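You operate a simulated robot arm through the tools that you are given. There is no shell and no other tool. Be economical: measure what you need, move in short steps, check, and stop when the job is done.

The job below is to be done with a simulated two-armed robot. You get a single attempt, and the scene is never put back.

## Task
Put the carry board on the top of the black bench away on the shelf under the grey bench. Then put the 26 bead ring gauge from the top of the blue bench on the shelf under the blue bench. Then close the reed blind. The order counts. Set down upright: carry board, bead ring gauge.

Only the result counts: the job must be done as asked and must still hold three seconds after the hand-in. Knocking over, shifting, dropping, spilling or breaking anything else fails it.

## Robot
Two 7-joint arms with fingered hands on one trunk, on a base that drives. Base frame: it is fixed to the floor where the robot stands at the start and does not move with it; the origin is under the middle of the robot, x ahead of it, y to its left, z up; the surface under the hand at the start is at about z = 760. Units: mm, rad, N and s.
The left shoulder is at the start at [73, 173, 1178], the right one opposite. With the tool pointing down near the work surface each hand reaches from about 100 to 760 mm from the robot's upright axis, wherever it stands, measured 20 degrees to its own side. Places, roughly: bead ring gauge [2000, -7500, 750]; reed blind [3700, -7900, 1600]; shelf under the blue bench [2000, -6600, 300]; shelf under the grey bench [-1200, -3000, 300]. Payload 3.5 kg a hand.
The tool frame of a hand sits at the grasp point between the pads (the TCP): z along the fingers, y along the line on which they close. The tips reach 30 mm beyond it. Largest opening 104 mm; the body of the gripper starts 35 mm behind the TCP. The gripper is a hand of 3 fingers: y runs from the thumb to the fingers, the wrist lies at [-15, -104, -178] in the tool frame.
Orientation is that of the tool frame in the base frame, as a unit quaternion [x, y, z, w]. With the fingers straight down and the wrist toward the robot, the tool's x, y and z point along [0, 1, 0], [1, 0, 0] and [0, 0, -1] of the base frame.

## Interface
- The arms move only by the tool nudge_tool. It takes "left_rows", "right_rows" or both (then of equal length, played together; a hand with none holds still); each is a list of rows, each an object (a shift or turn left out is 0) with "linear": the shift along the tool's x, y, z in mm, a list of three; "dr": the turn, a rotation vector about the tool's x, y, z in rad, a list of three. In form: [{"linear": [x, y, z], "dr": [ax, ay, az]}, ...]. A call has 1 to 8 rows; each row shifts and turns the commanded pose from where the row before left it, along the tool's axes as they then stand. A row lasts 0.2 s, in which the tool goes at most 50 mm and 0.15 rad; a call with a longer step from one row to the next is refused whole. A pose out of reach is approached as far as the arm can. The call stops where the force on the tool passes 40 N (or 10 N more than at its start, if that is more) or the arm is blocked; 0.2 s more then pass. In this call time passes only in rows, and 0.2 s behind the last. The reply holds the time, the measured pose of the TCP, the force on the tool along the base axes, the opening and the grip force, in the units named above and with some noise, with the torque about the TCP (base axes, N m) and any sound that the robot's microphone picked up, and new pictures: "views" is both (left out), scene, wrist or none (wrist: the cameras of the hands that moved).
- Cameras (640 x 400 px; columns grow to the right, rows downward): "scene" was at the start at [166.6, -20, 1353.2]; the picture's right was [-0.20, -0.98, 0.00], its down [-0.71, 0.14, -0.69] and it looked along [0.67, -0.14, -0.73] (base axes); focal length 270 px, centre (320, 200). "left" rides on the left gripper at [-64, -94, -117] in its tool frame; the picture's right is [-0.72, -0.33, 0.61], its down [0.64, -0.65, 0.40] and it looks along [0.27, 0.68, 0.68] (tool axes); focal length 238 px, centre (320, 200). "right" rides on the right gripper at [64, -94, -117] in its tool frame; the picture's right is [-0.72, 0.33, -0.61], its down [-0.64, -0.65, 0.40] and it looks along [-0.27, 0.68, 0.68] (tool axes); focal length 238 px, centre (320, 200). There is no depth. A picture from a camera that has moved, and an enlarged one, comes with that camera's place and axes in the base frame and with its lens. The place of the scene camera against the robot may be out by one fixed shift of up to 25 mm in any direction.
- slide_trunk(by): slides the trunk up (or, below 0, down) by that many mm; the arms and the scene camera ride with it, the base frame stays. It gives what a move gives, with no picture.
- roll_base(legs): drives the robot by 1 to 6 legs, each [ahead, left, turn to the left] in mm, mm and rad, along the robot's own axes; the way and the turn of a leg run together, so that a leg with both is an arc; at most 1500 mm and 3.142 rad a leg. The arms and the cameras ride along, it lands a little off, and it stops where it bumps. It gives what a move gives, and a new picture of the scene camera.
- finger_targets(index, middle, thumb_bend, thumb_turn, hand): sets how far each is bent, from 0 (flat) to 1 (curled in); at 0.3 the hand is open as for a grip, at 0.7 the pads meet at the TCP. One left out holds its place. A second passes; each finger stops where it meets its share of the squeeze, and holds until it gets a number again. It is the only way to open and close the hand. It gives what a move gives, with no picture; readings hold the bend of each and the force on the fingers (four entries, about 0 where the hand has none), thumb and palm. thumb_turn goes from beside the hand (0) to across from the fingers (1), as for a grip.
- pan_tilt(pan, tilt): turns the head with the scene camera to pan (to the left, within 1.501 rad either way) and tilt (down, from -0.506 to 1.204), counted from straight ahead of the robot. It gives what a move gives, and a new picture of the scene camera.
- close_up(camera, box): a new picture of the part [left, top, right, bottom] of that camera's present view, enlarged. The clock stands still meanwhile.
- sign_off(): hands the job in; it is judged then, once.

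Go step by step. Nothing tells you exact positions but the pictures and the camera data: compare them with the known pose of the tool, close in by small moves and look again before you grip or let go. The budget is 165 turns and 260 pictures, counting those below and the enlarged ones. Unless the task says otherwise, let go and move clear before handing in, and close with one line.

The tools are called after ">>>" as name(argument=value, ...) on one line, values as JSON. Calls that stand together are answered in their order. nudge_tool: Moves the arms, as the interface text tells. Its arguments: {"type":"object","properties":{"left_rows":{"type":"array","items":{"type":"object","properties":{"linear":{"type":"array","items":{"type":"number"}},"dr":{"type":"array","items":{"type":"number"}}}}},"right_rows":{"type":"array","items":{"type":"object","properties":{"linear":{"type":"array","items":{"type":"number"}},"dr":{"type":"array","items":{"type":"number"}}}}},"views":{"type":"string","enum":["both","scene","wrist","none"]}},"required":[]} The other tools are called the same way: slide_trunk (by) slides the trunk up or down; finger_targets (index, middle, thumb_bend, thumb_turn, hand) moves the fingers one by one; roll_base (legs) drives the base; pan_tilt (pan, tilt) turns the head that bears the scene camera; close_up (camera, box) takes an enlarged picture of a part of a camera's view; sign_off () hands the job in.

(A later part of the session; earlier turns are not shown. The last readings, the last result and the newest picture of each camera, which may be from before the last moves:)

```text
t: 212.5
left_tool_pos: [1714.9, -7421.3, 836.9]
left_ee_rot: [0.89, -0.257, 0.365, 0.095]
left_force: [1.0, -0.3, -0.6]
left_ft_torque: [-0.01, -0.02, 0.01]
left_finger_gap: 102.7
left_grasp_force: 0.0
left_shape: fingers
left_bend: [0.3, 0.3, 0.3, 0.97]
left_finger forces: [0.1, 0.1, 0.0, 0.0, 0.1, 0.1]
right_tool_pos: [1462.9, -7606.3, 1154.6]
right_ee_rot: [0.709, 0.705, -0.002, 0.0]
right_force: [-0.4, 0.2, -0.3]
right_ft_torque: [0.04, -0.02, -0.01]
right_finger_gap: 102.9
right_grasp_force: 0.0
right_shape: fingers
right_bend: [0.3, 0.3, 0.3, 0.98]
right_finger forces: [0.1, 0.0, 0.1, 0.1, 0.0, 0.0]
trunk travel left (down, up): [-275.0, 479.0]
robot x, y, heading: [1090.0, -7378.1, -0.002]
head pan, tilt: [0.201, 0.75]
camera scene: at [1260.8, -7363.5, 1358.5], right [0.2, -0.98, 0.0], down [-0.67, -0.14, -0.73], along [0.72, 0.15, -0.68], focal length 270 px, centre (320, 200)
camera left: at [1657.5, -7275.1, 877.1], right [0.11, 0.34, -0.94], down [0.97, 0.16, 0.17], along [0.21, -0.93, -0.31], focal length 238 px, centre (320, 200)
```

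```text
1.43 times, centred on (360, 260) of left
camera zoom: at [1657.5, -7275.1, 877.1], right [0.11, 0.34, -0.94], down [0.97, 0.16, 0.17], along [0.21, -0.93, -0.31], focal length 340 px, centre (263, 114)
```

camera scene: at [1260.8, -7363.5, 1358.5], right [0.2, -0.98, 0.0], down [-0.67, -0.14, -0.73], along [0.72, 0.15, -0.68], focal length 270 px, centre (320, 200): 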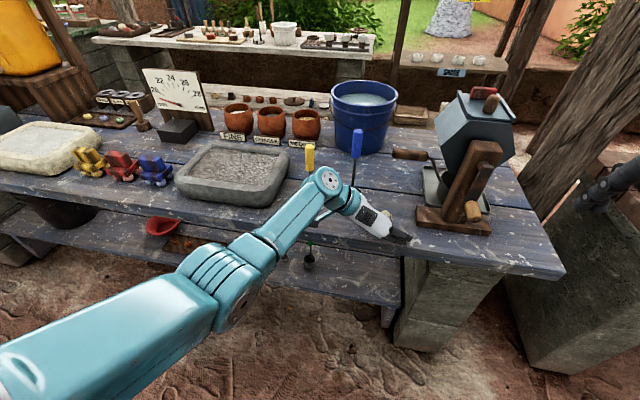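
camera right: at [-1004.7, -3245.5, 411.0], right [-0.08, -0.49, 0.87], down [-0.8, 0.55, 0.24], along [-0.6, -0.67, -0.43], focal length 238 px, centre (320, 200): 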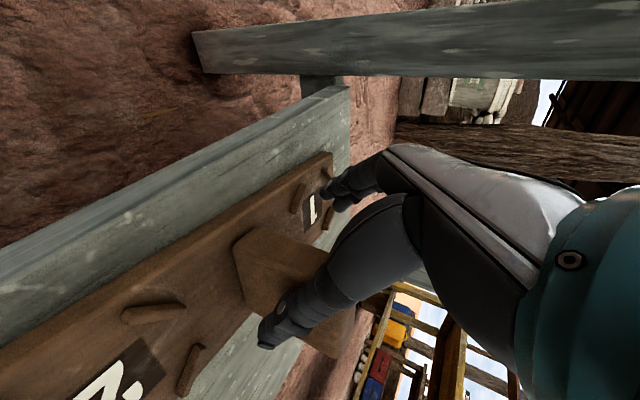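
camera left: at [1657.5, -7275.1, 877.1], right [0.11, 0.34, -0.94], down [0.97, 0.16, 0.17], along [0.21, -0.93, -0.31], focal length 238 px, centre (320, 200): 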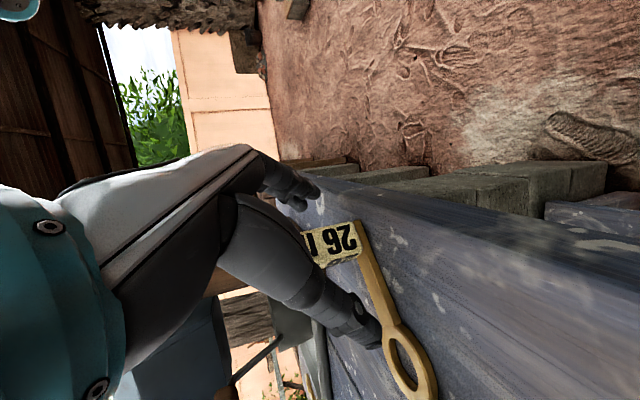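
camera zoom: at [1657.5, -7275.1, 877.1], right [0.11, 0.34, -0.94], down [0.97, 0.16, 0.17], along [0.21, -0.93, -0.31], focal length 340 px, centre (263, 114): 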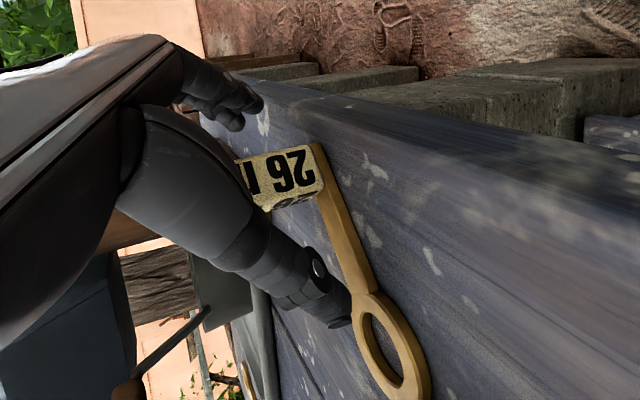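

The block is now slightly on the far side of the grasp line, well within both pads. I close again.

>>> finger_targets(hand="left", index=0.75, middle=0.75, thumb_bend=0.75)

>>> nudge_tool(left_rows=[{"linear": [14, 0, -14]}, {"linear": [28, 0, -28]}, {"linear": [28, 0, -28]}], views="both")

```text
t: 213.5
left_tool_pos: [1715.8, -7420.9, 837.9]
left_ee_rot: [0.89, -0.258, 0.364, 0.094]
left_force: [-1.7, -0.2, 3.7]
left_ft_torque: [0.12, -0.04, 0.06]
left_finger_gap: 19.2
left_grasp_force: 16.4
left_shape: fingers
left_bend: [0.6, 0.74, 0.65, 0.97]
left_finger forces: [11.1, 5.8, 0.0, 0.1, 15.1, 0.0]
right_tool_pos: [1462.3, -7605.6, 1154.3]
right_ee_rot: [0.708, 0.706, -0.001, 0.0]
right_force: [1.0, 0.0, -0.3]
right_ft_torque: [0.0, 0.03, -0.03]
right_finger_gap: 103.0
right_grasp_force: 0.0
right_shape: fingers
right_bend: [0.3, 0.3, 0.3, 0.98]
right_finger forces: [0.0, 0.0, 0.1, 0.0, 0.0, 0.1]
trunk travel left (down, up): [-275.0, 479.0]
robot x, y, heading: [1090.7, -7371.9, -0.002]
head pan, tilt: [0.201, 0.75]
```

```text
t: 214.3
left_tool_pos: [1715.8, -7423.4, 937.5]
left_ee_rot: [0.89, -0.257, 0.364, 0.094]
left_force: [-0.2, 0.6, -1.8]
left_ft_torque: [0.01, -0.02, -0.02]
left_finger_gap: 19.2
left_grasp_force: 12.8
left_shape: fingers
left_bend: [0.6, 0.74, 0.65, 0.96]
left_finger forces: [10.8, 2.8, 0.1, 0.1, 12.3, 0.0]
right_tool_pos: [1463.2, -7606.1, 1153.5]
right_ee_rot: [0.708, 0.706, 0.0, -0.001]
right_force: [0.0, 0.1, 0.8]
right_ft_torque: [-0.01, -0.01, -0.02]
right_finger_gap: 103.0
right_grasp_force: 0.1
right_shape: fingers
right_bend: [0.3, 0.3, 0.3, 0.98]
right_finger forces: [0.1, 0.1, 0.1, 0.0, 0.0, 0.0]
trunk travel left (down, up): [-275.0, 479.0]
robot x, y, heading: [1092.4, -7375.6, -0.003]
head pan, tilt: [0.201, 0.75]
camera scene: at [1260.9, -7363.9, 1358.5], right [0.2, -0.98, 0.0], down [-0.67, -0.14, -0.73], along [0.72, 0.15, -0.68], focal length 270 px, centre (320, 200)
camera left: at [1658.1, -7276.4, 977.2], right [0.1, 0.34, -0.93], down [0.97, 0.16, 0.17], along [0.21, -0.93, -0.31], focal length 238 px, centre (320, 200)
```

scene: 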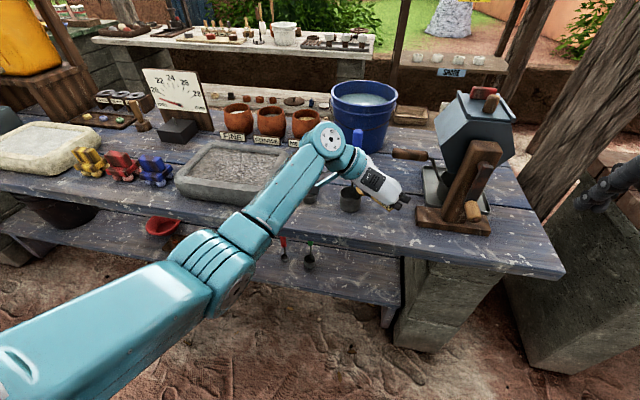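
left: 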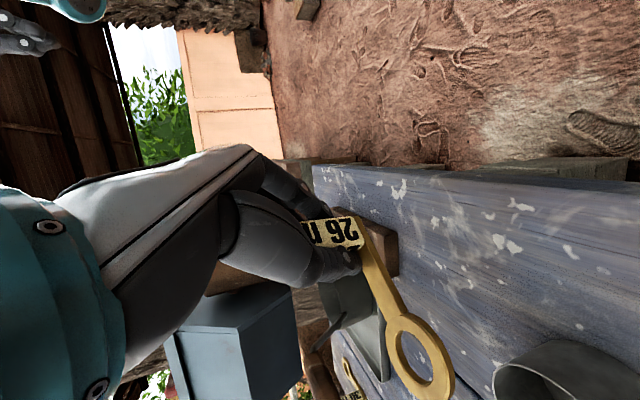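

Now the grip is solid (19 mm, all digits). I check whether the gauge hangs level.

>>> close_up(camera="left", box=[260, 180, 480, 400])

>>> close_up(camera="scene", box=[320, 110, 440, 230])

```text
1.82 times, centred on (370, 290) of left
camera zoom: at [1658.1, -7276.4, 977.2], right [0.1, 0.34, -0.93], down [0.97, 0.16, 0.17], along [0.21, -0.93, -0.31], focal length 433 px, centre (229, 36)
```

zoom: 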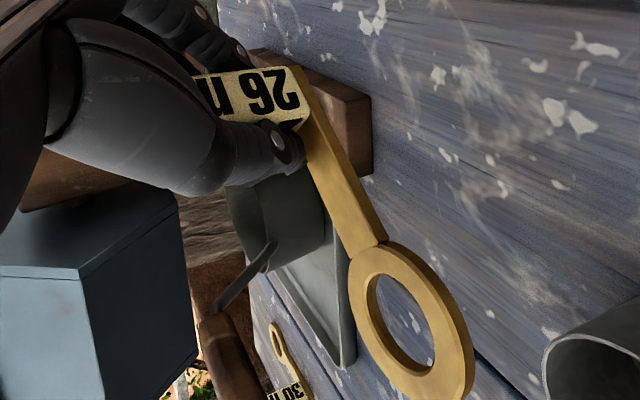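

```text
3.33 times, centred on (380, 170) of scene
camera zoom: at [1260.9, -7363.9, 1358.5], right [0.2, -0.98, 0.0], down [-0.67, -0.14, -0.73], along [0.72, 0.15, -0.68], focal length 902 px, centre (120, 300)
```

zoom: 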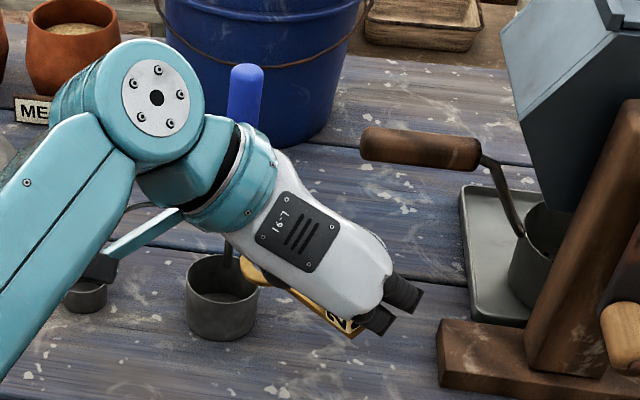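

Nearly level (about 5°, and it will settle flat). I back away from the bench and lower the trunk.

>>> nudge_tool(left_rows=[{"dr": [0, -0.08, 0]}], views="none")

>>> roll_base(legs=[[-240, 0, 0]])

>>> slide_trunk(by=-275)

>>> pan_tilt(pan=-0.1, tilt=0.6)

```text
t: 214.7
left_tool_pos: [1715.1, -7423.8, 937.5]
left_ee_rot: [0.904, -0.261, 0.327, 0.085]
left_force: [-0.6, -1.1, -0.9]
left_ft_torque: [-0.01, 0.04, 0.01]
left_finger_gap: 19.0
left_grasp_force: 13.1
left_shape: fingers
left_bend: [0.6, 0.74, 0.65, 0.96]
left_finger forces: [10.8, 2.9, 0.0, 0.1, 12.3, 0.1]
right_tool_pos: [1463.1, -7606.6, 1154.1]
right_ee_rot: [0.708, 0.707, 0.0, 0.0]
right_force: [-0.7, 0.2, 0.0]
right_ft_torque: [-0.02, -0.01, -0.03]
right_finger_gap: 103.1
right_grasp_force: 0.2
right_shape: fingers
right_bend: [0.3, 0.3, 0.3, 0.98]
right_finger forces: [0.1, 0.0, 0.0, 0.0, 0.0, 0.0]
trunk travel left (down, up): [-275.0, 479.0]
robot x, y, heading: [1092.8, -7376.2, 0.004]
head pan, tilt: [0.201, 0.75]
```

```text
t: 216.5
left_tool_pos: [1474.9, -7418.8, 938.2]
left_ee_rot: [0.905, -0.258, 0.328, 0.083]
left_force: [-0.5, 0.2, -0.3]
left_ft_torque: [0.01, 0.0, -0.02]
left_finger_gap: 19.1
left_grasp_force: 13.0
left_shape: fingers
left_bend: [0.6, 0.74, 0.65, 0.96]
left_finger forces: [10.8, 2.9, 0.0, 0.1, 12.3, 0.0]
right_tool_pos: [1223.9, -7605.1, 1154.9]
right_ee_rot: [0.706, 0.708, -0.001, 0.0]
right_force: [0.2, 0.2, 0.5]
right_ft_torque: [0.0, -0.02, -0.01]
right_finger_gap: 102.9
right_grasp_force: 0.2
right_shape: fingers
right_bend: [0.3, 0.3, 0.3, 0.98]
right_finger forces: [0.0, 0.0, 0.1, 0.0, 0.1, 0.0]
trunk travel left (down, up): [-275.0, 479.0]
robot x, y, heading: [849.1, -7376.8, 0.013]
head pan, tilt: [0.201, 0.75]
camera scene: at [1020.4, -7363.6, 1358.6], right [0.21, -0.98, 0.0], down [-0.67, -0.14, -0.73], along [0.72, 0.15, -0.68], focal length 270 px, centre (320, 200)
```

scene: 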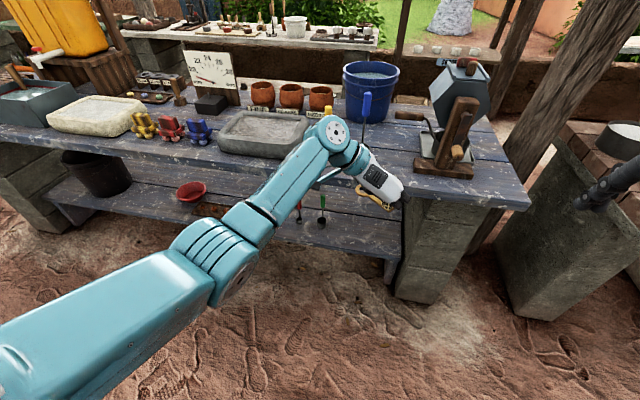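

```text
t: 219.2
left_tool_pos: [1474.9, -7419.2, 663.5]
left_ee_rot: [0.906, -0.256, 0.328, 0.083]
left_force: [0.3, 0.1, -1.3]
left_ft_torque: [0.03, 0.03, 0.02]
left_finger_gap: 18.9
left_grasp_force: 12.6
left_shape: fingers
left_bend: [0.6, 0.74, 0.65, 0.96]
left_finger forces: [10.7, 2.7, 0.0, 0.1, 12.2, 0.1]
right_tool_pos: [1303.5, -7604.4, 796.2]
right_ee_rot: [0.698, 0.7, -0.106, -0.103]
right_force: [0.0, -1.2, 0.1]
right_ft_torque: [-0.02, 0.01, 0.02]
right_finger_gap: 102.7
right_grasp_force: 0.1
right_shape: fingers
right_bend: [0.3, 0.3, 0.3, 0.98]
right_finger forces: [0.0, 0.0, 0.0, 0.0, 0.1, 0.0]
trunk travel left (down, up): [0.0, 754.0]
robot x, y, heading: [847.9, -7379.1, 0.003]
head pan, tilt: [0.201, 0.75]
```

```text
t: 220.1
left_tool_pos: [1475.6, -7419.0, 661.5]
left_ee_rot: [0.905, -0.257, 0.328, 0.083]
left_force: [-0.7, -1.0, -0.1]
left_ft_torque: [0.03, 0.01, 0.04]
left_finger_gap: 18.8
left_grasp_force: 12.6
left_shape: fingers
left_bend: [0.6, 0.74, 0.65, 0.96]
left_finger forces: [10.6, 2.7, 0.1, 0.1, 12.2, 0.0]
right_tool_pos: [1304.0, -7604.6, 795.2]
right_ee_rot: [0.699, 0.7, -0.105, -0.103]
right_force: [-0.6, 0.2, 0.5]
right_ft_torque: [-0.02, 0.0, 0.02]
right_finger_gap: 102.8
right_grasp_force: 0.0
right_shape: fingers
right_bend: [0.3, 0.3, 0.3, 0.98]
right_finger forces: [0.1, 0.1, 0.0, 0.1, 0.0, 0.0]
trunk travel left (down, up): [0.0, 754.0]
robot x, y, heading: [851.5, -7378.0, 0.01]
head pan, tilt: [-0.099, 0.6]
camera scene: at [1178.2, -7387.7, 1081.8], right [-0.09, -1.0, 0.0], down [-0.56, 0.05, -0.82], along [0.82, -0.07, -0.57], focal length 270 px, centre (320, 200)
```

scene: 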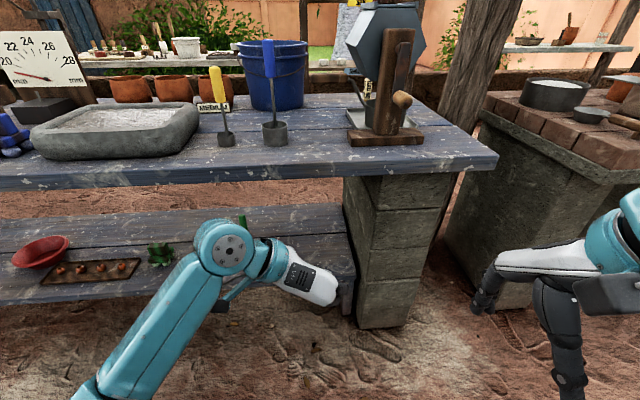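

I zoom to measure the free shelf area.

>>> close_up(camera="scene", box=[140, 180, 400, 340])

>>> close_up(camera="left", box=[0, 0, 640, 400])

```text
2.46 times, centred on (270, 260) of scene
camera zoom: at [1178.2, -7387.7, 1081.8], right [-0.09, -1.0, 0.0], down [-0.56, 0.05, -0.82], along [0.82, -0.07, -0.57], focal length 666 px, centre (443, 52)
```

zoom: 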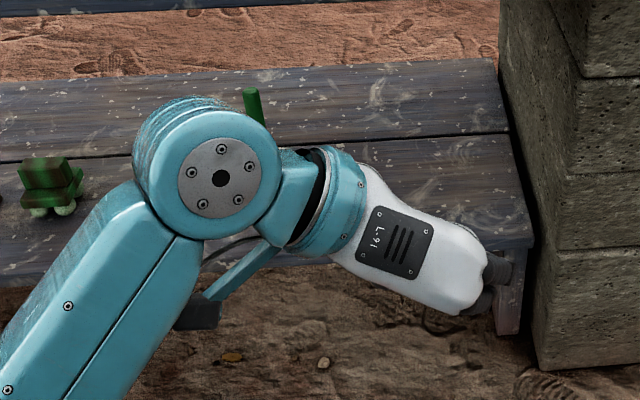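

```text
1.00 times, centred on (320, 200) of left (not enlarged: the box is as wide or as high as the picture)
camera zoom: at [1420.3, -7275.1, 712.0], right [0.04, 0.38, -0.92], down [0.98, 0.17, 0.11], along [0.19, -0.91, -0.36], focal length 238 px, centre (320, 200)
```

zoom: 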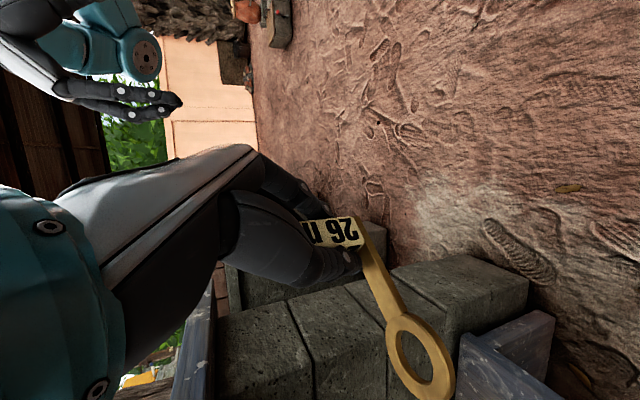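

The free right part of the shelf spans y ≈ −7546 to −7200, front edge x ≈ 1770. I lower the hand below the bench top and extend it.

>>> nudge_tool(left_rows=[{"linear": [-24.2, 0.7, 29.3]}, {"linear": [-24.2, 0.7, 29.3]}, {"linear": [-24.2, 0.7, 29.3]}, {"linear": [-24.2, 0.7, 29.3]}, {"linear": [-24.2, 0.7, 29.3]}, {"linear": [23.5, -18.7, 19.8]}, {"linear": [23.5, -18.7, 19.8]}, {"linear": [23.5, -18.7, 19.8]}], views="both")

```text
t: 221.8
left_tool_pos: [1563.5, -7421.4, 472.3]
left_ee_rot: [0.905, -0.257, 0.329, 0.084]
left_force: [0.7, 0.9, -1.2]
left_ft_torque: [-0.03, 0.01, -0.01]
left_finger_gap: 19.0
left_grasp_force: 12.1
left_shape: fingers
left_bend: [0.6, 0.74, 0.66, 0.96]
left_finger forces: [10.1, 2.3, 0.0, 0.1, 11.6, 0.0]
left hand out of reach, approached as far as the arm can: row 8
right_tool_pos: [1303.8, -7604.0, 794.7]
right_ee_rot: [0.698, 0.7, -0.105, -0.103]
right_force: [-0.3, -0.4, -0.5]
right_ft_torque: [0.01, -0.02, 0.01]
right_finger_gap: 103.0
right_grasp_force: 0.1
right_shape: fingers
right_bend: [0.3, 0.3, 0.3, 0.98]
right_finger forces: [0.0, 0.0, 0.0, 0.0, 0.0, 0.1]
trunk travel left (down, up): [0.0, 754.0]
robot x, y, heading: [852.4, -7376.2, 0.007]
head pan, tilt: [-0.099, 0.6]
camera scene: at [1178.3, -7387.4, 1081.7], right [-0.09, -1.0, 0.0], down [-0.56, 0.05, -0.82], along [0.82, -0.08, -0.57], focal length 270 px, centre (320, 200)
camera left: at [1506.2, -7278.8, 521.6], right [0.04, 0.38, -0.93], down [0.98, 0.16, 0.11], along [0.19, -0.91, -0.36], focal length 238 px, centre (320, 200)
```

scene: 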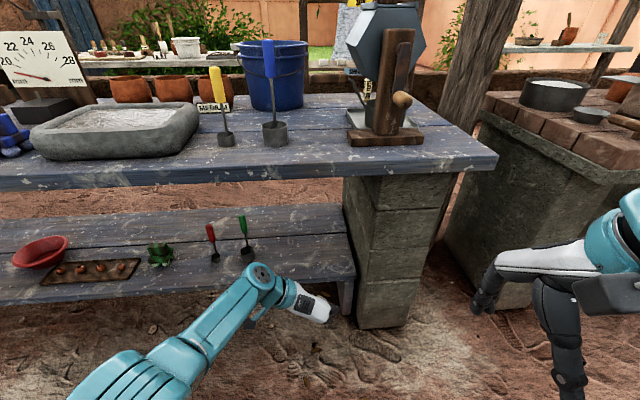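
left: 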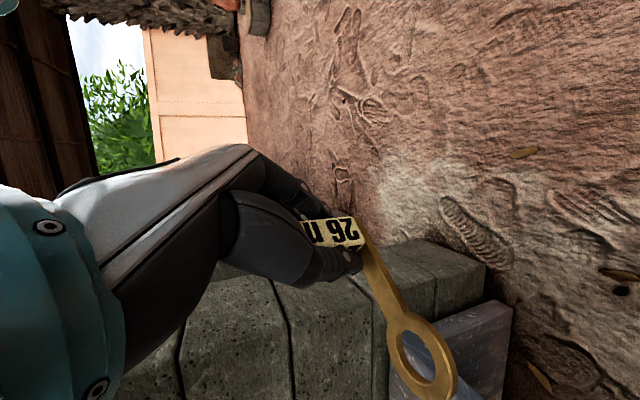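

The arm is low and nearly straight. I lower a bit more for clearance beneath the bench edge.

>>> nudge_tool(left_rows=[{"linear": [-16, 0.4, 19.3]}, {"linear": [-16, 0.4, 19.3]}], views="scene")

```text
t: 222.4
left_tool_pos: [1543.3, -7420.4, 439.6]
left_ee_rot: [0.906, -0.256, 0.328, 0.083]
left_force: [0.2, 0.4, 0.5]
left_ft_torque: [0.02, 0.02, 0.01]
left_finger_gap: 18.7
left_grasp_force: 12.2
left_shape: fingers
left_bend: [0.6, 0.74, 0.66, 0.96]
left_finger forces: [10.2, 2.3, 0.0, 0.0, 11.7, 0.0]
left hand out of reach, approached as far as the arm can: row 1, 2
right_tool_pos: [1303.0, -7603.9, 795.1]
right_ee_rot: [0.698, 0.701, -0.104, -0.103]
right_force: [0.7, -1.4, -0.1]
right_ft_torque: [0.0, 0.03, 0.02]
right_finger_gap: 102.7
right_grasp_force: 0.1
right_shape: fingers
right_bend: [0.3, 0.3, 0.3, 0.98]
right_finger forces: [0.0, 0.0, 0.0, 0.1, 0.1, 0.1]
trunk travel left (down, up): [0.0, 754.0]
robot x, y, heading: [850.9, -7377.4, 0.007]
head pan, tilt: [-0.099, 0.6]
camera scene: at [1178.4, -7387.7, 1081.7], right [-0.09, -1.0, 0.0], down [-0.56, 0.05, -0.82], along [0.82, -0.08, -0.57], focal length 270 px, centre (320, 200)
```

scene: 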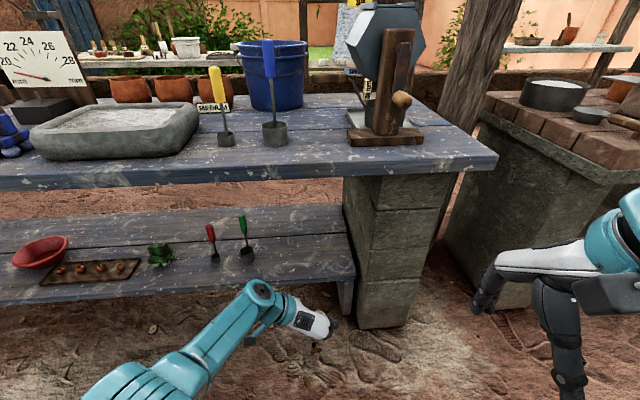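

>>> roll_base(legs=[[190, 0, 0]])

>>> close_up(camera="left", box=[0, 0, 640, 400])

```text
t: 224.0
left_tool_pos: [1731.5, -7421.6, 440.7]
left_ee_rot: [0.905, -0.259, 0.328, 0.084]
left_force: [-0.7, 0.2, -1.3]
left_ft_torque: [-0.02, -0.02, 0.01]
left_finger_gap: 18.6
left_grasp_force: 11.8
left_shape: fingers
left_bend: [0.6, 0.74, 0.66, 0.96]
left_finger forces: [10.1, 2.2, 0.0, 0.1, 11.6, 0.1]
right_tool_pos: [1489.1, -7604.5, 795.7]
right_ee_rot: [0.699, 0.7, -0.104, -0.103]
right_force: [0.3, 0.1, 0.7]
right_ft_torque: [0.0, 0.02, 0.02]
right_finger_gap: 102.6
right_grasp_force: 0.2
right_shape: fingers
right_bend: [0.3, 0.3, 0.3, 0.98]
right_finger forces: [0.0, 0.1, 0.0, 0.1, 0.0, 0.1]
trunk travel left (down, up): [0.0, 754.0]
robot x, y, heading: [1037.7, -7380.1, 0.008]
head pan, tilt: [-0.099, 0.6]
camera scene: at [1364.9, -7387.4, 1081.7], right [-0.09, -1.0, 0.0], down [-0.56, 0.05, -0.82], along [0.82, -0.08, -0.57], focal length 270 px, centre (320, 200)
```

scene: 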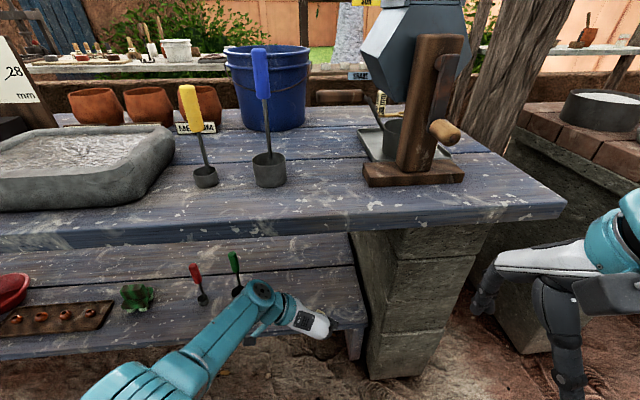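

```text
1.00 times, centred on (320, 200) of left (not enlarged: the box is as wide or as high as the picture)
camera zoom: at [1675.7, -7276.9, 490.2], right [0.04, 0.38, -0.92], down [0.98, 0.16, 0.11], along [0.19, -0.91, -0.36], focal length 238 px, centre (320, 200)
```

zoom: 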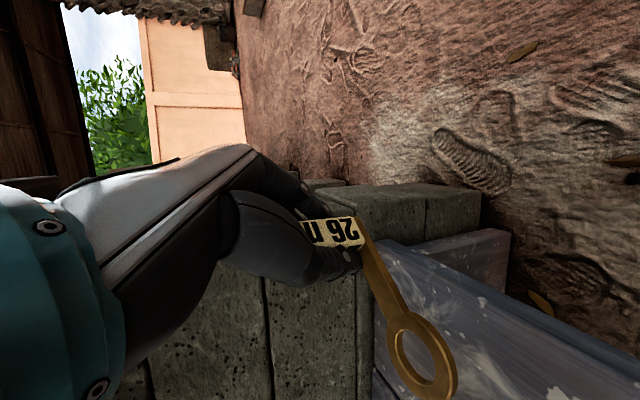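

The shelf lies at about z 290 with front edge x ≈ 1800. I lower further here, in front of it, before sliding in.

>>> nudge_tool(left_rows=[{"linear": [-29, 13, 7]}, {"linear": [-16, 0.4, 19.3]}, {"linear": [-16, 0.4, 19.3]}, {"linear": [-12, 0.4, 15]}], views="both")

```text
t: 225.0
left_tool_pos: [1688.3, -7418.7, 383.5]
left_ee_rot: [0.905, -0.259, 0.327, 0.082]
left_force: [-0.5, -0.1, -1.5]
left_ft_torque: [0.01, 0.01, -0.01]
left_finger_gap: 18.6
left_grasp_force: 12.2
left_shape: fingers
left_bend: [0.6, 0.74, 0.66, 0.96]
left_finger forces: [10.2, 2.1, 0.0, 0.0, 11.6, 0.1]
left hand out of reach, approached as far as the arm can: row 2, 3, 4
right_tool_pos: [1488.9, -7604.6, 795.9]
right_ee_rot: [0.698, 0.701, -0.104, -0.103]
right_force: [-0.1, 0.9, 0.0]
right_ft_torque: [0.0, 0.0, 0.04]
right_finger_gap: 103.0
right_grasp_force: 0.1
right_shape: fingers
right_bend: [0.3, 0.3, 0.3, 0.98]
right_finger forces: [0.0, 0.0, 0.0, 0.1, 0.0, 0.0]
trunk travel left (down, up): [0.0, 754.0]
robot x, y, heading: [1037.1, -7375.6, 0.005]
head pan, tilt: [-0.099, 0.6]
camera scene: at [1364.7, -7387.5, 1081.8], right [-0.09, -1.0, 0.0], down [-0.56, 0.05, -0.83], along [0.82, -0.08, -0.56], focal length 270 px, centre (320, 200)
camera left: at [1632.7, -7274.5, 433.2], right [0.04, 0.38, -0.92], down [0.98, 0.16, 0.11], along [0.19, -0.91, -0.36], focal length 238 px, centre (320, 200)
```

scene: 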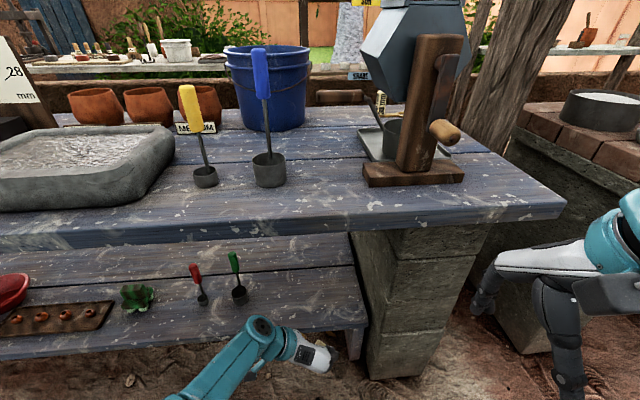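
left: 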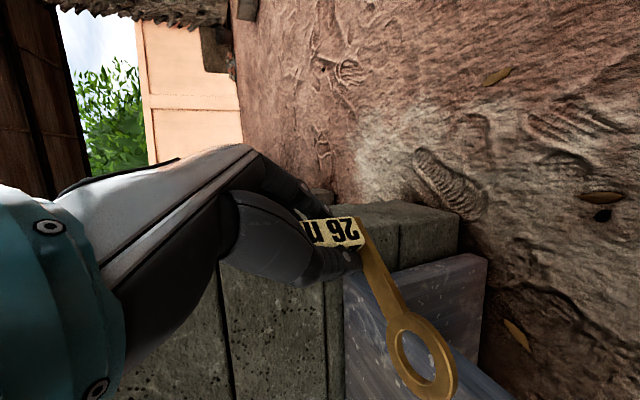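

Gauge bottom is now about 335, roughly 25–30 mm above the shelf. I slide in by driving forward.

>>> roll_base(legs=[[80, 0, 0]])

>>> close_up(camera="left", box=[240, 160, 640, 400])

```text
t: 226.0
left_tool_pos: [1766.4, -7417.9, 383.4]
left_ee_rot: [0.905, -0.259, 0.327, 0.082]
left_force: [-0.7, -0.3, -0.1]
left_ft_torque: [0.0, 0.0, -0.07]
left_finger_gap: 18.7
left_grasp_force: 12.3
left_shape: fingers
left_bend: [0.6, 0.74, 0.66, 0.96]
left_finger forces: [10.2, 2.1, 0.1, 0.1, 11.7, 0.1]
right_tool_pos: [1568.2, -7604.2, 796.3]
right_ee_rot: [0.7, 0.699, -0.104, -0.103]
right_force: [0.2, 0.0, -0.3]
right_ft_torque: [0.02, 0.01, -0.01]
right_finger_gap: 102.9
right_grasp_force: 0.0
right_shape: fingers
right_bend: [0.3, 0.3, 0.3, 0.98]
right_finger forces: [0.1, 0.0, 0.0, 0.1, 0.0, 0.1]
trunk travel left (down, up): [0.0, 754.0]
robot x, y, heading: [1114.0, -7377.0, 0.005]
head pan, tilt: [-0.099, 0.6]
camera scene: at [1443.3, -7387.2, 1081.7], right [-0.09, -1.0, 0.0], down [-0.56, 0.05, -0.82], along [0.82, -0.08, -0.57], focal length 270 px, centre (320, 200)
```

scene: 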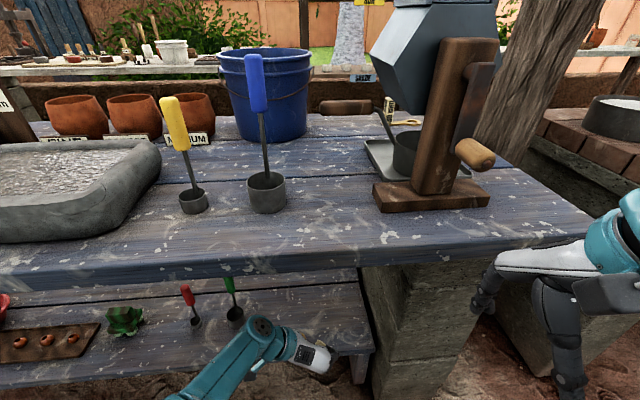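

```text
1.60 times, centred on (440, 280) of left
camera zoom: at [1711.1, -7274.5, 433.1], right [0.04, 0.38, -0.92], down [0.98, 0.16, 0.11], along [0.19, -0.91, -0.37], focal length 381 px, centre (128, 72)
```

zoom: 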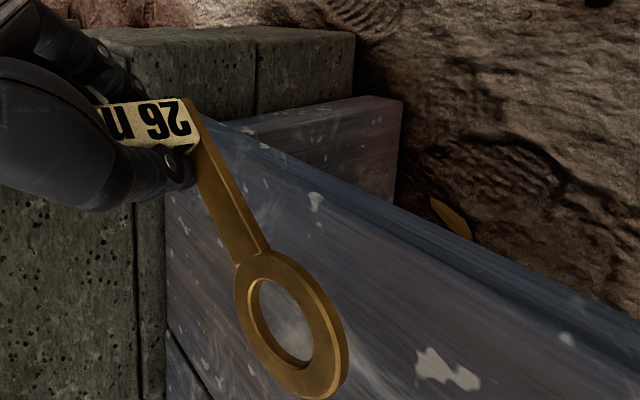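

The ring is over the shelf. I go in the rest of the way.

>>> roll_base(legs=[[80, 0, 0]])

>>> close_up(camera="left", box=[240, 160, 640, 400])

```text
t: 227.2
left_tool_pos: [1843.0, -7420.7, 384.6]
left_ee_rot: [0.904, -0.261, 0.329, 0.083]
left_force: [-0.4, 0.4, -1.7]
left_ft_torque: [0.0, 0.01, -0.02]
left_finger_gap: 18.8
left_grasp_force: 11.8
left_shape: fingers
left_bend: [0.6, 0.74, 0.66, 0.96]
left_finger forces: [10.2, 2.1, 0.0, 0.0, 11.6, 0.1]
right_tool_pos: [1638.8, -7605.9, 795.4]
right_ee_rot: [0.696, 0.702, -0.111, -0.105]
right_force: [-19.8, 1.7, 5.2]
right_ft_torque: [-0.06, -0.3, -0.11]
right_finger_gap: 102.6
right_grasp_force: 10.4
right_shape: fingers
right_bend: [0.3, 0.58, 0.3, 0.98]
right_finger forces: [0.4, 19.9, 0.0, 0.0, 0.0, 0.0]
trunk travel left (down, up): [0.0, 754.0]
robot x, y, heading: [1191.7, -7376.8, 0.003]
head pan, tilt: [-0.099, 0.6]
stopped in leg 1: the force on the tool passed its limit at 46 N (the readings are from after the stop); the commanded pose is now the measured one
camera scene: at [1519.2, -7388.3, 1082.5], right [-0.1, -0.99, 0.0], down [-0.56, 0.06, -0.83], along [0.82, -0.08, -0.56], focal length 270 px, centre (320, 200)
```

scene: 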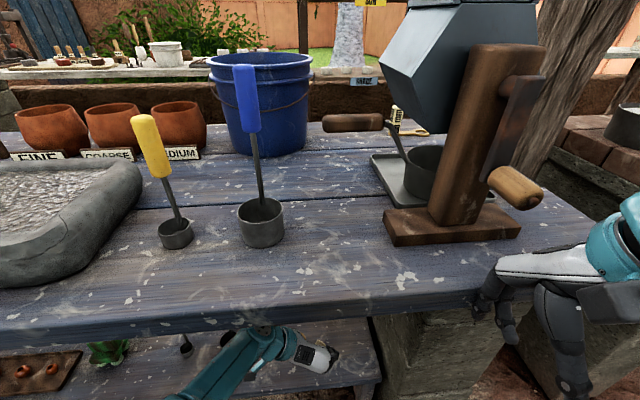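

```text
1.60 times, centred on (440, 280) of left
camera zoom: at [1789.1, -7276.6, 434.3], right [0.04, 0.38, -0.92], down [0.98, 0.16, 0.11], along [0.19, -0.91, -0.37], focal length 381 px, centre (128, 72)
```

zoom: 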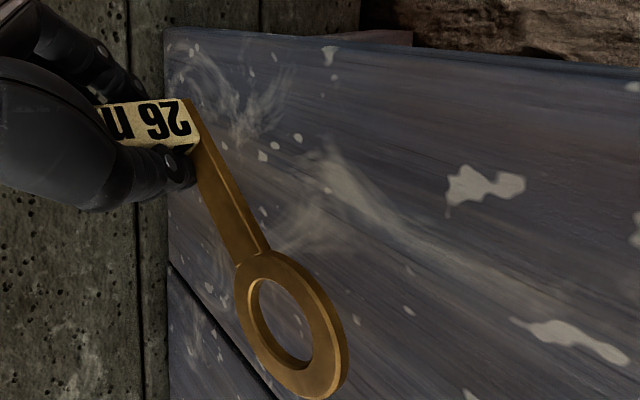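

The right hand brushed the bench front, so I pull it back. The gauge is now well over the shelf.

>>> nudge_tool(right_rows=[{"linear": [0, -30, -10]}, {"linear": [0, -30, -10]}], views="none")

>>> nudge_tool(left_rows=[{"linear": [-6.4, 0.2, 7.7]}, {"linear": [-6.4, 0.2, 7.7]}], views="none")

```text
t: 227.8
left_tool_pos: [1845.0, -7420.3, 384.0]
left_ee_rot: [0.905, -0.26, 0.327, 0.084]
left_force: [0.0, 0.6, -0.2]
left_ft_torque: [-0.01, 0.0, -0.03]
left_finger_gap: 18.6
left_grasp_force: 11.8
left_shape: fingers
left_bend: [0.6, 0.74, 0.66, 0.96]
left_finger forces: [10.2, 2.1, 0.0, 0.0, 11.7, 0.0]
right_tool_pos: [1610.8, -7607.0, 846.8]
right_ee_rot: [0.697, 0.701, -0.11, -0.105]
right_force: [-0.8, -0.3, -0.9]
right_ft_torque: [0.04, 0.01, -0.04]
right_finger_gap: 103.0
right_grasp_force: 0.1
right_shape: fingers
right_bend: [0.3, 0.3, 0.3, 0.98]
right_finger forces: [0.1, 0.1, 0.1, 0.0, 0.0, 0.1]
right hand out of reach, approached as far as the arm can: row 1, 2
trunk travel left (down, up): [0.0, 754.0]
robot x, y, heading: [1197.8, -7373.3, 0.003]
head pan, tilt: [-0.099, 0.6]
```

```text
t: 228.4
left_tool_pos: [1830.0, -7424.4, 367.5]
left_ee_rot: [0.905, -0.26, 0.328, 0.084]
left_force: [0.1, -0.1, -1.1]
left_ft_torque: [-0.02, 0.01, -0.03]
left_finger_gap: 18.6
left_grasp_force: 11.4
left_shape: fingers
left_bend: [0.6, 0.74, 0.66, 0.96]
left_finger forces: [10.1, 2.1, 0.0, 0.0, 11.5, 0.1]
left hand out of reach, approached as far as the arm can: row 1, 2
right_tool_pos: [1610.0, -7607.1, 846.3]
right_ee_rot: [0.696, 0.701, -0.111, -0.105]
right_force: [0.5, -0.3, 0.1]
right_ft_torque: [0.01, 0.0, 0.04]
right_finger_gap: 102.7
right_grasp_force: 0.0
right_shape: fingers
right_bend: [0.3, 0.3, 0.3, 0.98]
right_finger forces: [0.1, 0.0, 0.1, 0.0, 0.1, 0.0]
trunk travel left (down, up): [0.0, 754.0]
robot x, y, heading: [1196.7, -7377.5, -0.001]
head pan, tilt: [-0.099, 0.6]
```

>>> roll_base(legs=[[35, 0, 0]])

>>> nudge_tool(left_rows=[{"linear": [-3.5, 0.1, 4]}, {"linear": [-3.5, 0.1, 4]}, {"linear": [-3.5, 0.1, 4]}], views="wrist")

```text
t: 229.3
left_tool_pos: [1864.0, -7422.4, 367.1]
left_ee_rot: [0.904, -0.261, 0.328, 0.083]
left_force: [0.4, 0.4, -0.7]
left_ft_torque: [-0.06, 0.02, -0.02]
left_finger_gap: 18.7
left_grasp_force: 12.6
left_shape: fingers
left_bend: [0.6, 0.74, 0.66, 0.96]
left_finger forces: [10.2, 2.1, 0.1, 0.0, 11.6, 0.1]
right_tool_pos: [1642.6, -7607.4, 846.1]
right_ee_rot: [0.697, 0.701, -0.11, -0.105]
right_force: [-0.6, -0.5, 1.6]
right_ft_torque: [-0.02, -0.05, -0.01]
right_finger_gap: 102.6
right_grasp_force: 1.0
right_shape: fingers
right_bend: [0.3, 0.3, 0.3, 0.98]
right_finger forces: [0.0, 1.0, 0.0, 0.0, 0.0, 0.0]
trunk travel left (down, up): [0.0, 754.0]
robot x, y, heading: [1231.7, -7376.8, 0.004]
head pan, tilt: [-0.099, 0.6]
camera scene: at [1555.8, -7388.4, 1081.9], right [-0.1, -0.99, 0.0], down [-0.56, 0.06, -0.83], along [0.82, -0.08, -0.56], focal length 270 px, centre (320, 200)
```

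scene: 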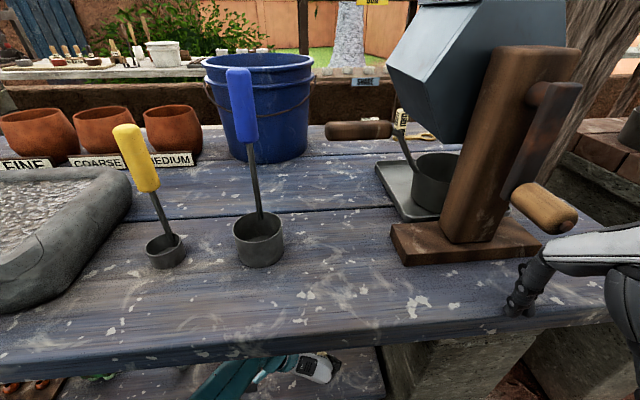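

```text
t: 230.1
left_tool_pos: [1855.9, -7425.5, 360.8]
left_ee_rot: [0.904, -0.261, 0.328, 0.084]
left_force: [1.2, -0.6, 0.1]
left_ft_torque: [-0.01, 0.01, 0.02]
left_finger_gap: 18.7
left_grasp_force: 11.8
left_shape: fingers
left_bend: [0.6, 0.74, 0.66, 0.96]
left_finger forces: [10.3, 2.1, 0.0, 0.0, 11.5, 0.0]
left hand out of reach, approached as far as the arm can: row 2, 3
right_tool_pos: [1643.2, -7607.7, 847.3]
right_ee_rot: [0.697, 0.701, -0.109, -0.106]
right_force: [-1.1, 0.0, 0.8]
right_ft_torque: [-0.01, -0.04, 0.0]
right_finger_gap: 102.7
right_grasp_force: 0.8
right_shape: fingers
right_bend: [0.3, 0.3, 0.3, 0.98]
right_finger forces: [0.0, 1.4, 0.1, 0.0, 0.1, 0.0]
trunk travel left (down, up): [0.0, 754.0]
robot x, y, heading: [1230.7, -7378.5, 0.004]
head pan, tilt: [-0.099, 0.6]
camera left: at [1802.1, -7281.2, 410.6], right [0.04, 0.38, -0.92], down [0.98, 0.16, 0.11], along [0.19, -0.91, -0.37], focal length 238 px, centre (320, 200)
```

left: 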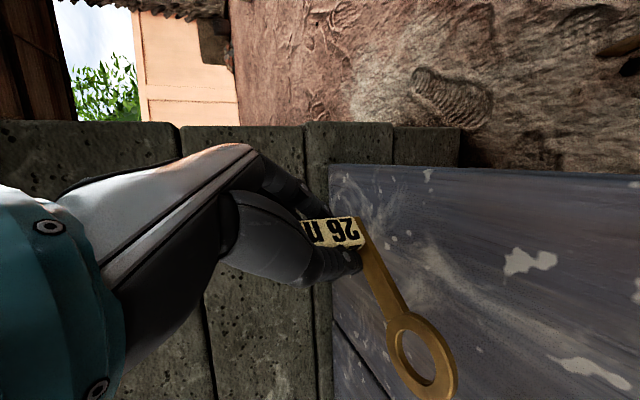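

I lift the right hand off the bench surface and continue lowering the gauge.

>>> nudge_tool(right_rows=[{"linear": [0, -14, -36]}, {"linear": [0, -14, -30]}], views="none")

>>> nudge_tool(left_rows=[{"linear": [-4, 0.1, 4.8]}, {"linear": [-4, 0.1, 4.8]}], views="none")

```text
t: 230.7
left_tool_pos: [1857.2, -7426.5, 361.0]
left_ee_rot: [0.904, -0.262, 0.328, 0.084]
left_force: [0.7, 0.5, -0.9]
left_ft_torque: [0.01, 0.03, 0.0]
left_finger_gap: 18.7
left_grasp_force: 12.3
left_shape: fingers
left_bend: [0.6, 0.74, 0.66, 0.96]
left_finger forces: [10.2, 2.1, 0.1, 0.0, 11.5, 0.1]
right_tool_pos: [1637.9, -7608.2, 918.1]
right_ee_rot: [0.696, 0.702, -0.111, -0.106]
right_force: [-0.8, -0.7, -0.4]
right_ft_torque: [-0.01, 0.02, -0.04]
right_finger_gap: 102.8
right_grasp_force: 0.4
right_shape: fingers
right_bend: [0.3, 0.3, 0.3, 0.98]
right_finger forces: [0.0, 0.5, 0.1, 0.0, 0.0, 0.0]
trunk travel left (down, up): [0.0, 754.0]
robot x, y, heading: [1232.5, -7378.0, -0.005]
head pan, tilt: [-0.099, 0.6]
```

```text
t: 231.3
left_tool_pos: [1847.5, -7427.7, 350.8]
left_ee_rot: [0.904, -0.261, 0.327, 0.084]
left_force: [-0.6, 0.6, -1.3]
left_ft_torque: [0.03, 0.0, 0.0]
left_finger_gap: 18.5
left_grasp_force: 11.4
left_shape: fingers
left_bend: [0.6, 0.74, 0.66, 0.96]
left_finger forces: [10.1, 2.0, 0.0, 0.0, 11.6, 0.0]
left hand out of reach, approached as far as the arm can: row 1, 2
right_tool_pos: [1637.8, -7607.3, 917.3]
right_ee_rot: [0.696, 0.701, -0.11, -0.106]
right_force: [0.4, -0.3, -0.3]
right_ft_torque: [-0.01, 0.01, -0.07]
right_finger_gap: 102.6
right_grasp_force: 0.5
right_shape: fingers
right_bend: [0.3, 0.3, 0.3, 0.98]
right_finger forces: [0.0, 0.6, 0.1, 0.0, 0.0, 0.1]
trunk travel left (down, up): [0.0, 754.0]
robot x, y, heading: [1231.1, -7374.5, 0.003]
head pan, tilt: [-0.099, 0.6]
```

>>> nudge_tool(left_rows=[{"linear": [-3.2, 0.1, 3.9]}, {"linear": [-3.2, 0.1, 3.9]}], views="both")

```text
t: 231.9
left_tool_pos: [1841.9, -7428.9, 345.9]
left_ee_rot: [0.904, -0.261, 0.329, 0.085]
left_force: [0.3, 0.2, 0.1]
left_ft_torque: [-0.02, 0.02, 0.0]
left_finger_gap: 18.5
left_grasp_force: 12.3
left_shape: fingers
left_bend: [0.6, 0.74, 0.66, 0.96]
left_finger forces: [10.0, 2.0, 0.0, 0.0, 11.5, 0.0]
left hand out of reach, approached as far as the arm can: row 1, 2
right_tool_pos: [1638.4, -7608.3, 918.6]
right_ee_rot: [0.697, 0.701, -0.109, -0.106]
right_force: [-0.6, -0.5, 0.0]
right_ft_torque: [-0.02, -0.01, -0.05]
right_finger_gap: 102.9
right_grasp_force: 0.3
right_shape: fingers
right_bend: [0.3, 0.3, 0.3, 0.98]
right_finger forces: [0.0, 0.5, 0.0, 0.0, 0.0, 0.0]
trunk travel left (down, up): [0.0, 754.0]
robot x, y, heading: [1226.7, -7379.7, -0.001]
head pan, tilt: [-0.099, 0.6]
camera scene: at [1555.9, -7388.5, 1081.8], right [-0.1, -0.99, 0.0], down [-0.56, 0.06, -0.83], along [0.82, -0.08, -0.56], focal length 270 px, centre (320, 200)
camera left: at [1787.6, -7284.9, 396.6], right [0.04, 0.38, -0.92], down [0.98, 0.16, 0.11], along [0.19, -0.91, -0.37], focal length 238 px, centre (320, 200)
```

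scene: 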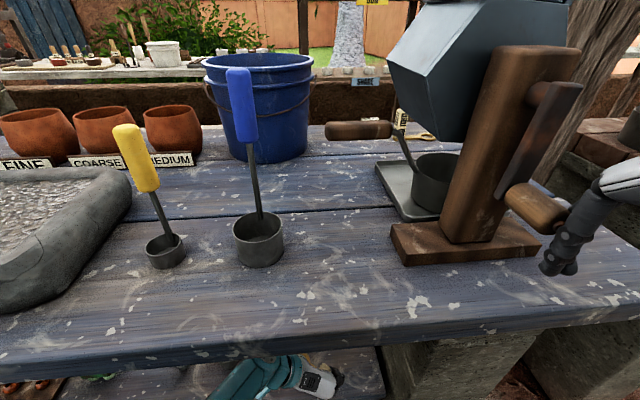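
left: 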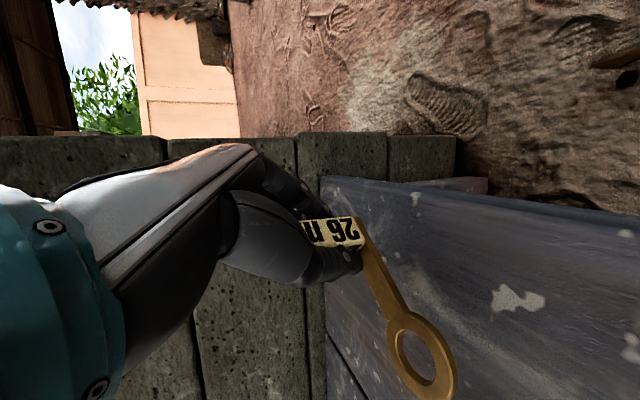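

The right finger rests lightly against the mixer knob; I move that hand sideways away from it.

>>> nudge_tool(right_rows=[{"linear": [-30, 0, 0]}, {"linear": [-30, 0, 0]}], views="scene")

```text
t: 232.5
left_tool_pos: [1841.9, -7429.2, 348.4]
left_ee_rot: [0.904, -0.261, 0.328, 0.084]
left_force: [-0.9, -0.1, -1.0]
left_ft_torque: [-0.02, 0.01, -0.02]
left_finger_gap: 18.9
left_grasp_force: 11.9
left_shape: fingers
left_bend: [0.6, 0.74, 0.66, 0.96]
left_finger forces: [10.0, 2.0, 0.0, 0.0, 11.5, 0.0]
right_tool_pos: [1640.3, -7667.4, 919.2]
right_ee_rot: [0.696, 0.702, -0.11, -0.106]
right_force: [-0.5, 1.2, -0.1]
right_ft_torque: [0.01, 0.0, 0.0]
right_finger_gap: 102.8
right_grasp_force: 0.2
right_shape: fingers
right_bend: [0.3, 0.3, 0.3, 0.98]
right_finger forces: [0.1, 0.0, 0.0, 0.0, 0.1, 0.0]
trunk travel left (down, up): [0.0, 754.0]
robot x, y, heading: [1227.3, -7376.9, -0.001]
head pan, tilt: [-0.099, 0.6]
camera scene: at [1555.9, -7388.5, 1081.8], right [-0.1, -0.99, 0.0], down [-0.56, 0.06, -0.83], along [0.82, -0.08, -0.56], focal length 270 px, centre (320, 200)
```

scene: 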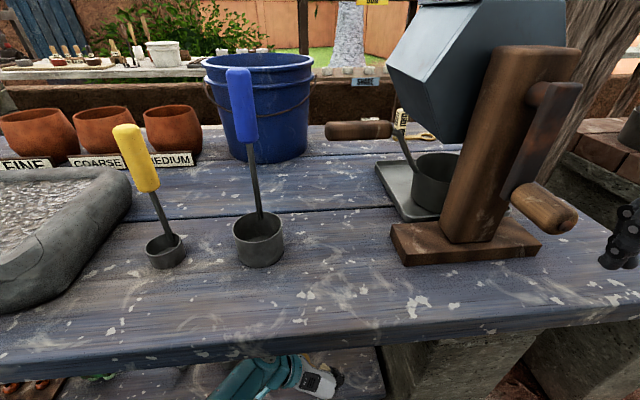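

Clear again, and the mixer is unmoved. I continue lowering the gauge.

>>> nudge_tool(left_rows=[{"linear": [-3.2, 0.1, 3.9]}, {"linear": [-3.2, 0.1, 3.9]}, {"linear": [-3.2, 0.1, 3.9]}], views="none")

```text
t: 233.3
left_tool_pos: [1838.0, -7430.9, 339.3]
left_ee_rot: [0.904, -0.261, 0.327, 0.084]
left_force: [-0.3, -0.1, -1.4]
left_ft_torque: [0.0, 0.01, -0.04]
left_finger_gap: 18.7
left_grasp_force: 12.0
left_shape: fingers
left_bend: [0.6, 0.74, 0.66, 0.96]
left_finger forces: [10.2, 2.1, 0.0, 0.0, 11.4, 0.0]
left hand out of reach, approached as far as the arm can: row 1, 2
right_tool_pos: [1639.7, -7667.2, 919.2]
right_ee_rot: [0.697, 0.701, -0.109, -0.105]
right_force: [-0.5, -0.3, -0.5]
right_ft_torque: [0.02, 0.01, -0.02]
right_finger_gap: 102.9
right_grasp_force: 0.2
right_shape: fingers
right_bend: [0.3, 0.3, 0.3, 0.98]
right_finger forces: [0.1, 0.1, 0.0, 0.1, 0.0, 0.1]
trunk travel left (down, up): [0.0, 754.0]
robot x, y, heading: [1228.0, -7375.1, -0.001]
head pan, tilt: [-0.099, 0.6]
```

>>> nudge_tool(left_rows=[{"linear": [-3.2, 0.1, 3.9]}, {"linear": [-3.2, 0.1, 3.9]}, {"linear": [-3.2, 0.1, 3.9]}], views="wrist")

```text
t: 234.1
left_tool_pos: [1835.4, -7428.3, 337.2]
left_ee_rot: [0.904, -0.262, 0.327, 0.084]
left_force: [-0.2, -0.3, -1.0]
left_ft_torque: [-0.05, -0.01, 0.04]
left_finger_gap: 18.7
left_grasp_force: 12.1
left_shape: fingers
left_bend: [0.6, 0.74, 0.66, 0.96]
left_finger forces: [10.1, 2.0, 0.0, 0.0, 11.4, 0.0]
left hand out of reach, approached as far as the arm can: row 1, 2, 3
right_tool_pos: [1639.8, -7666.6, 918.0]
right_ee_rot: [0.697, 0.701, -0.11, -0.106]
right_force: [0.4, 0.4, -0.7]
right_ft_torque: [-0.03, 0.0, 0.0]
right_finger_gap: 102.8
right_grasp_force: 0.0
right_shape: fingers
right_bend: [0.3, 0.3, 0.3, 0.98]
right_finger forces: [0.1, 0.0, 0.1, 0.1, 0.0, 0.0]
trunk travel left (down, up): [0.0, 754.0]
robot x, y, heading: [1232.9, -7376.1, -0.002]
head pan, tilt: [-0.099, 0.6]
camera left: at [1779.0, -7283.7, 386.0], right [0.04, 0.38, -0.92], down [0.98, 0.16, 0.11], along [0.19, -0.91, -0.37], focal length 238 px, centre (320, 200)
```

left: 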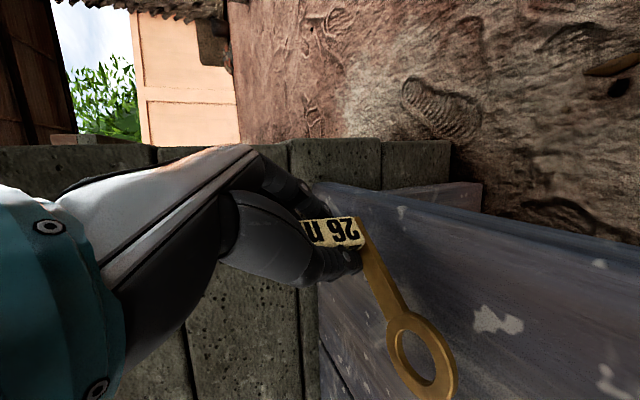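

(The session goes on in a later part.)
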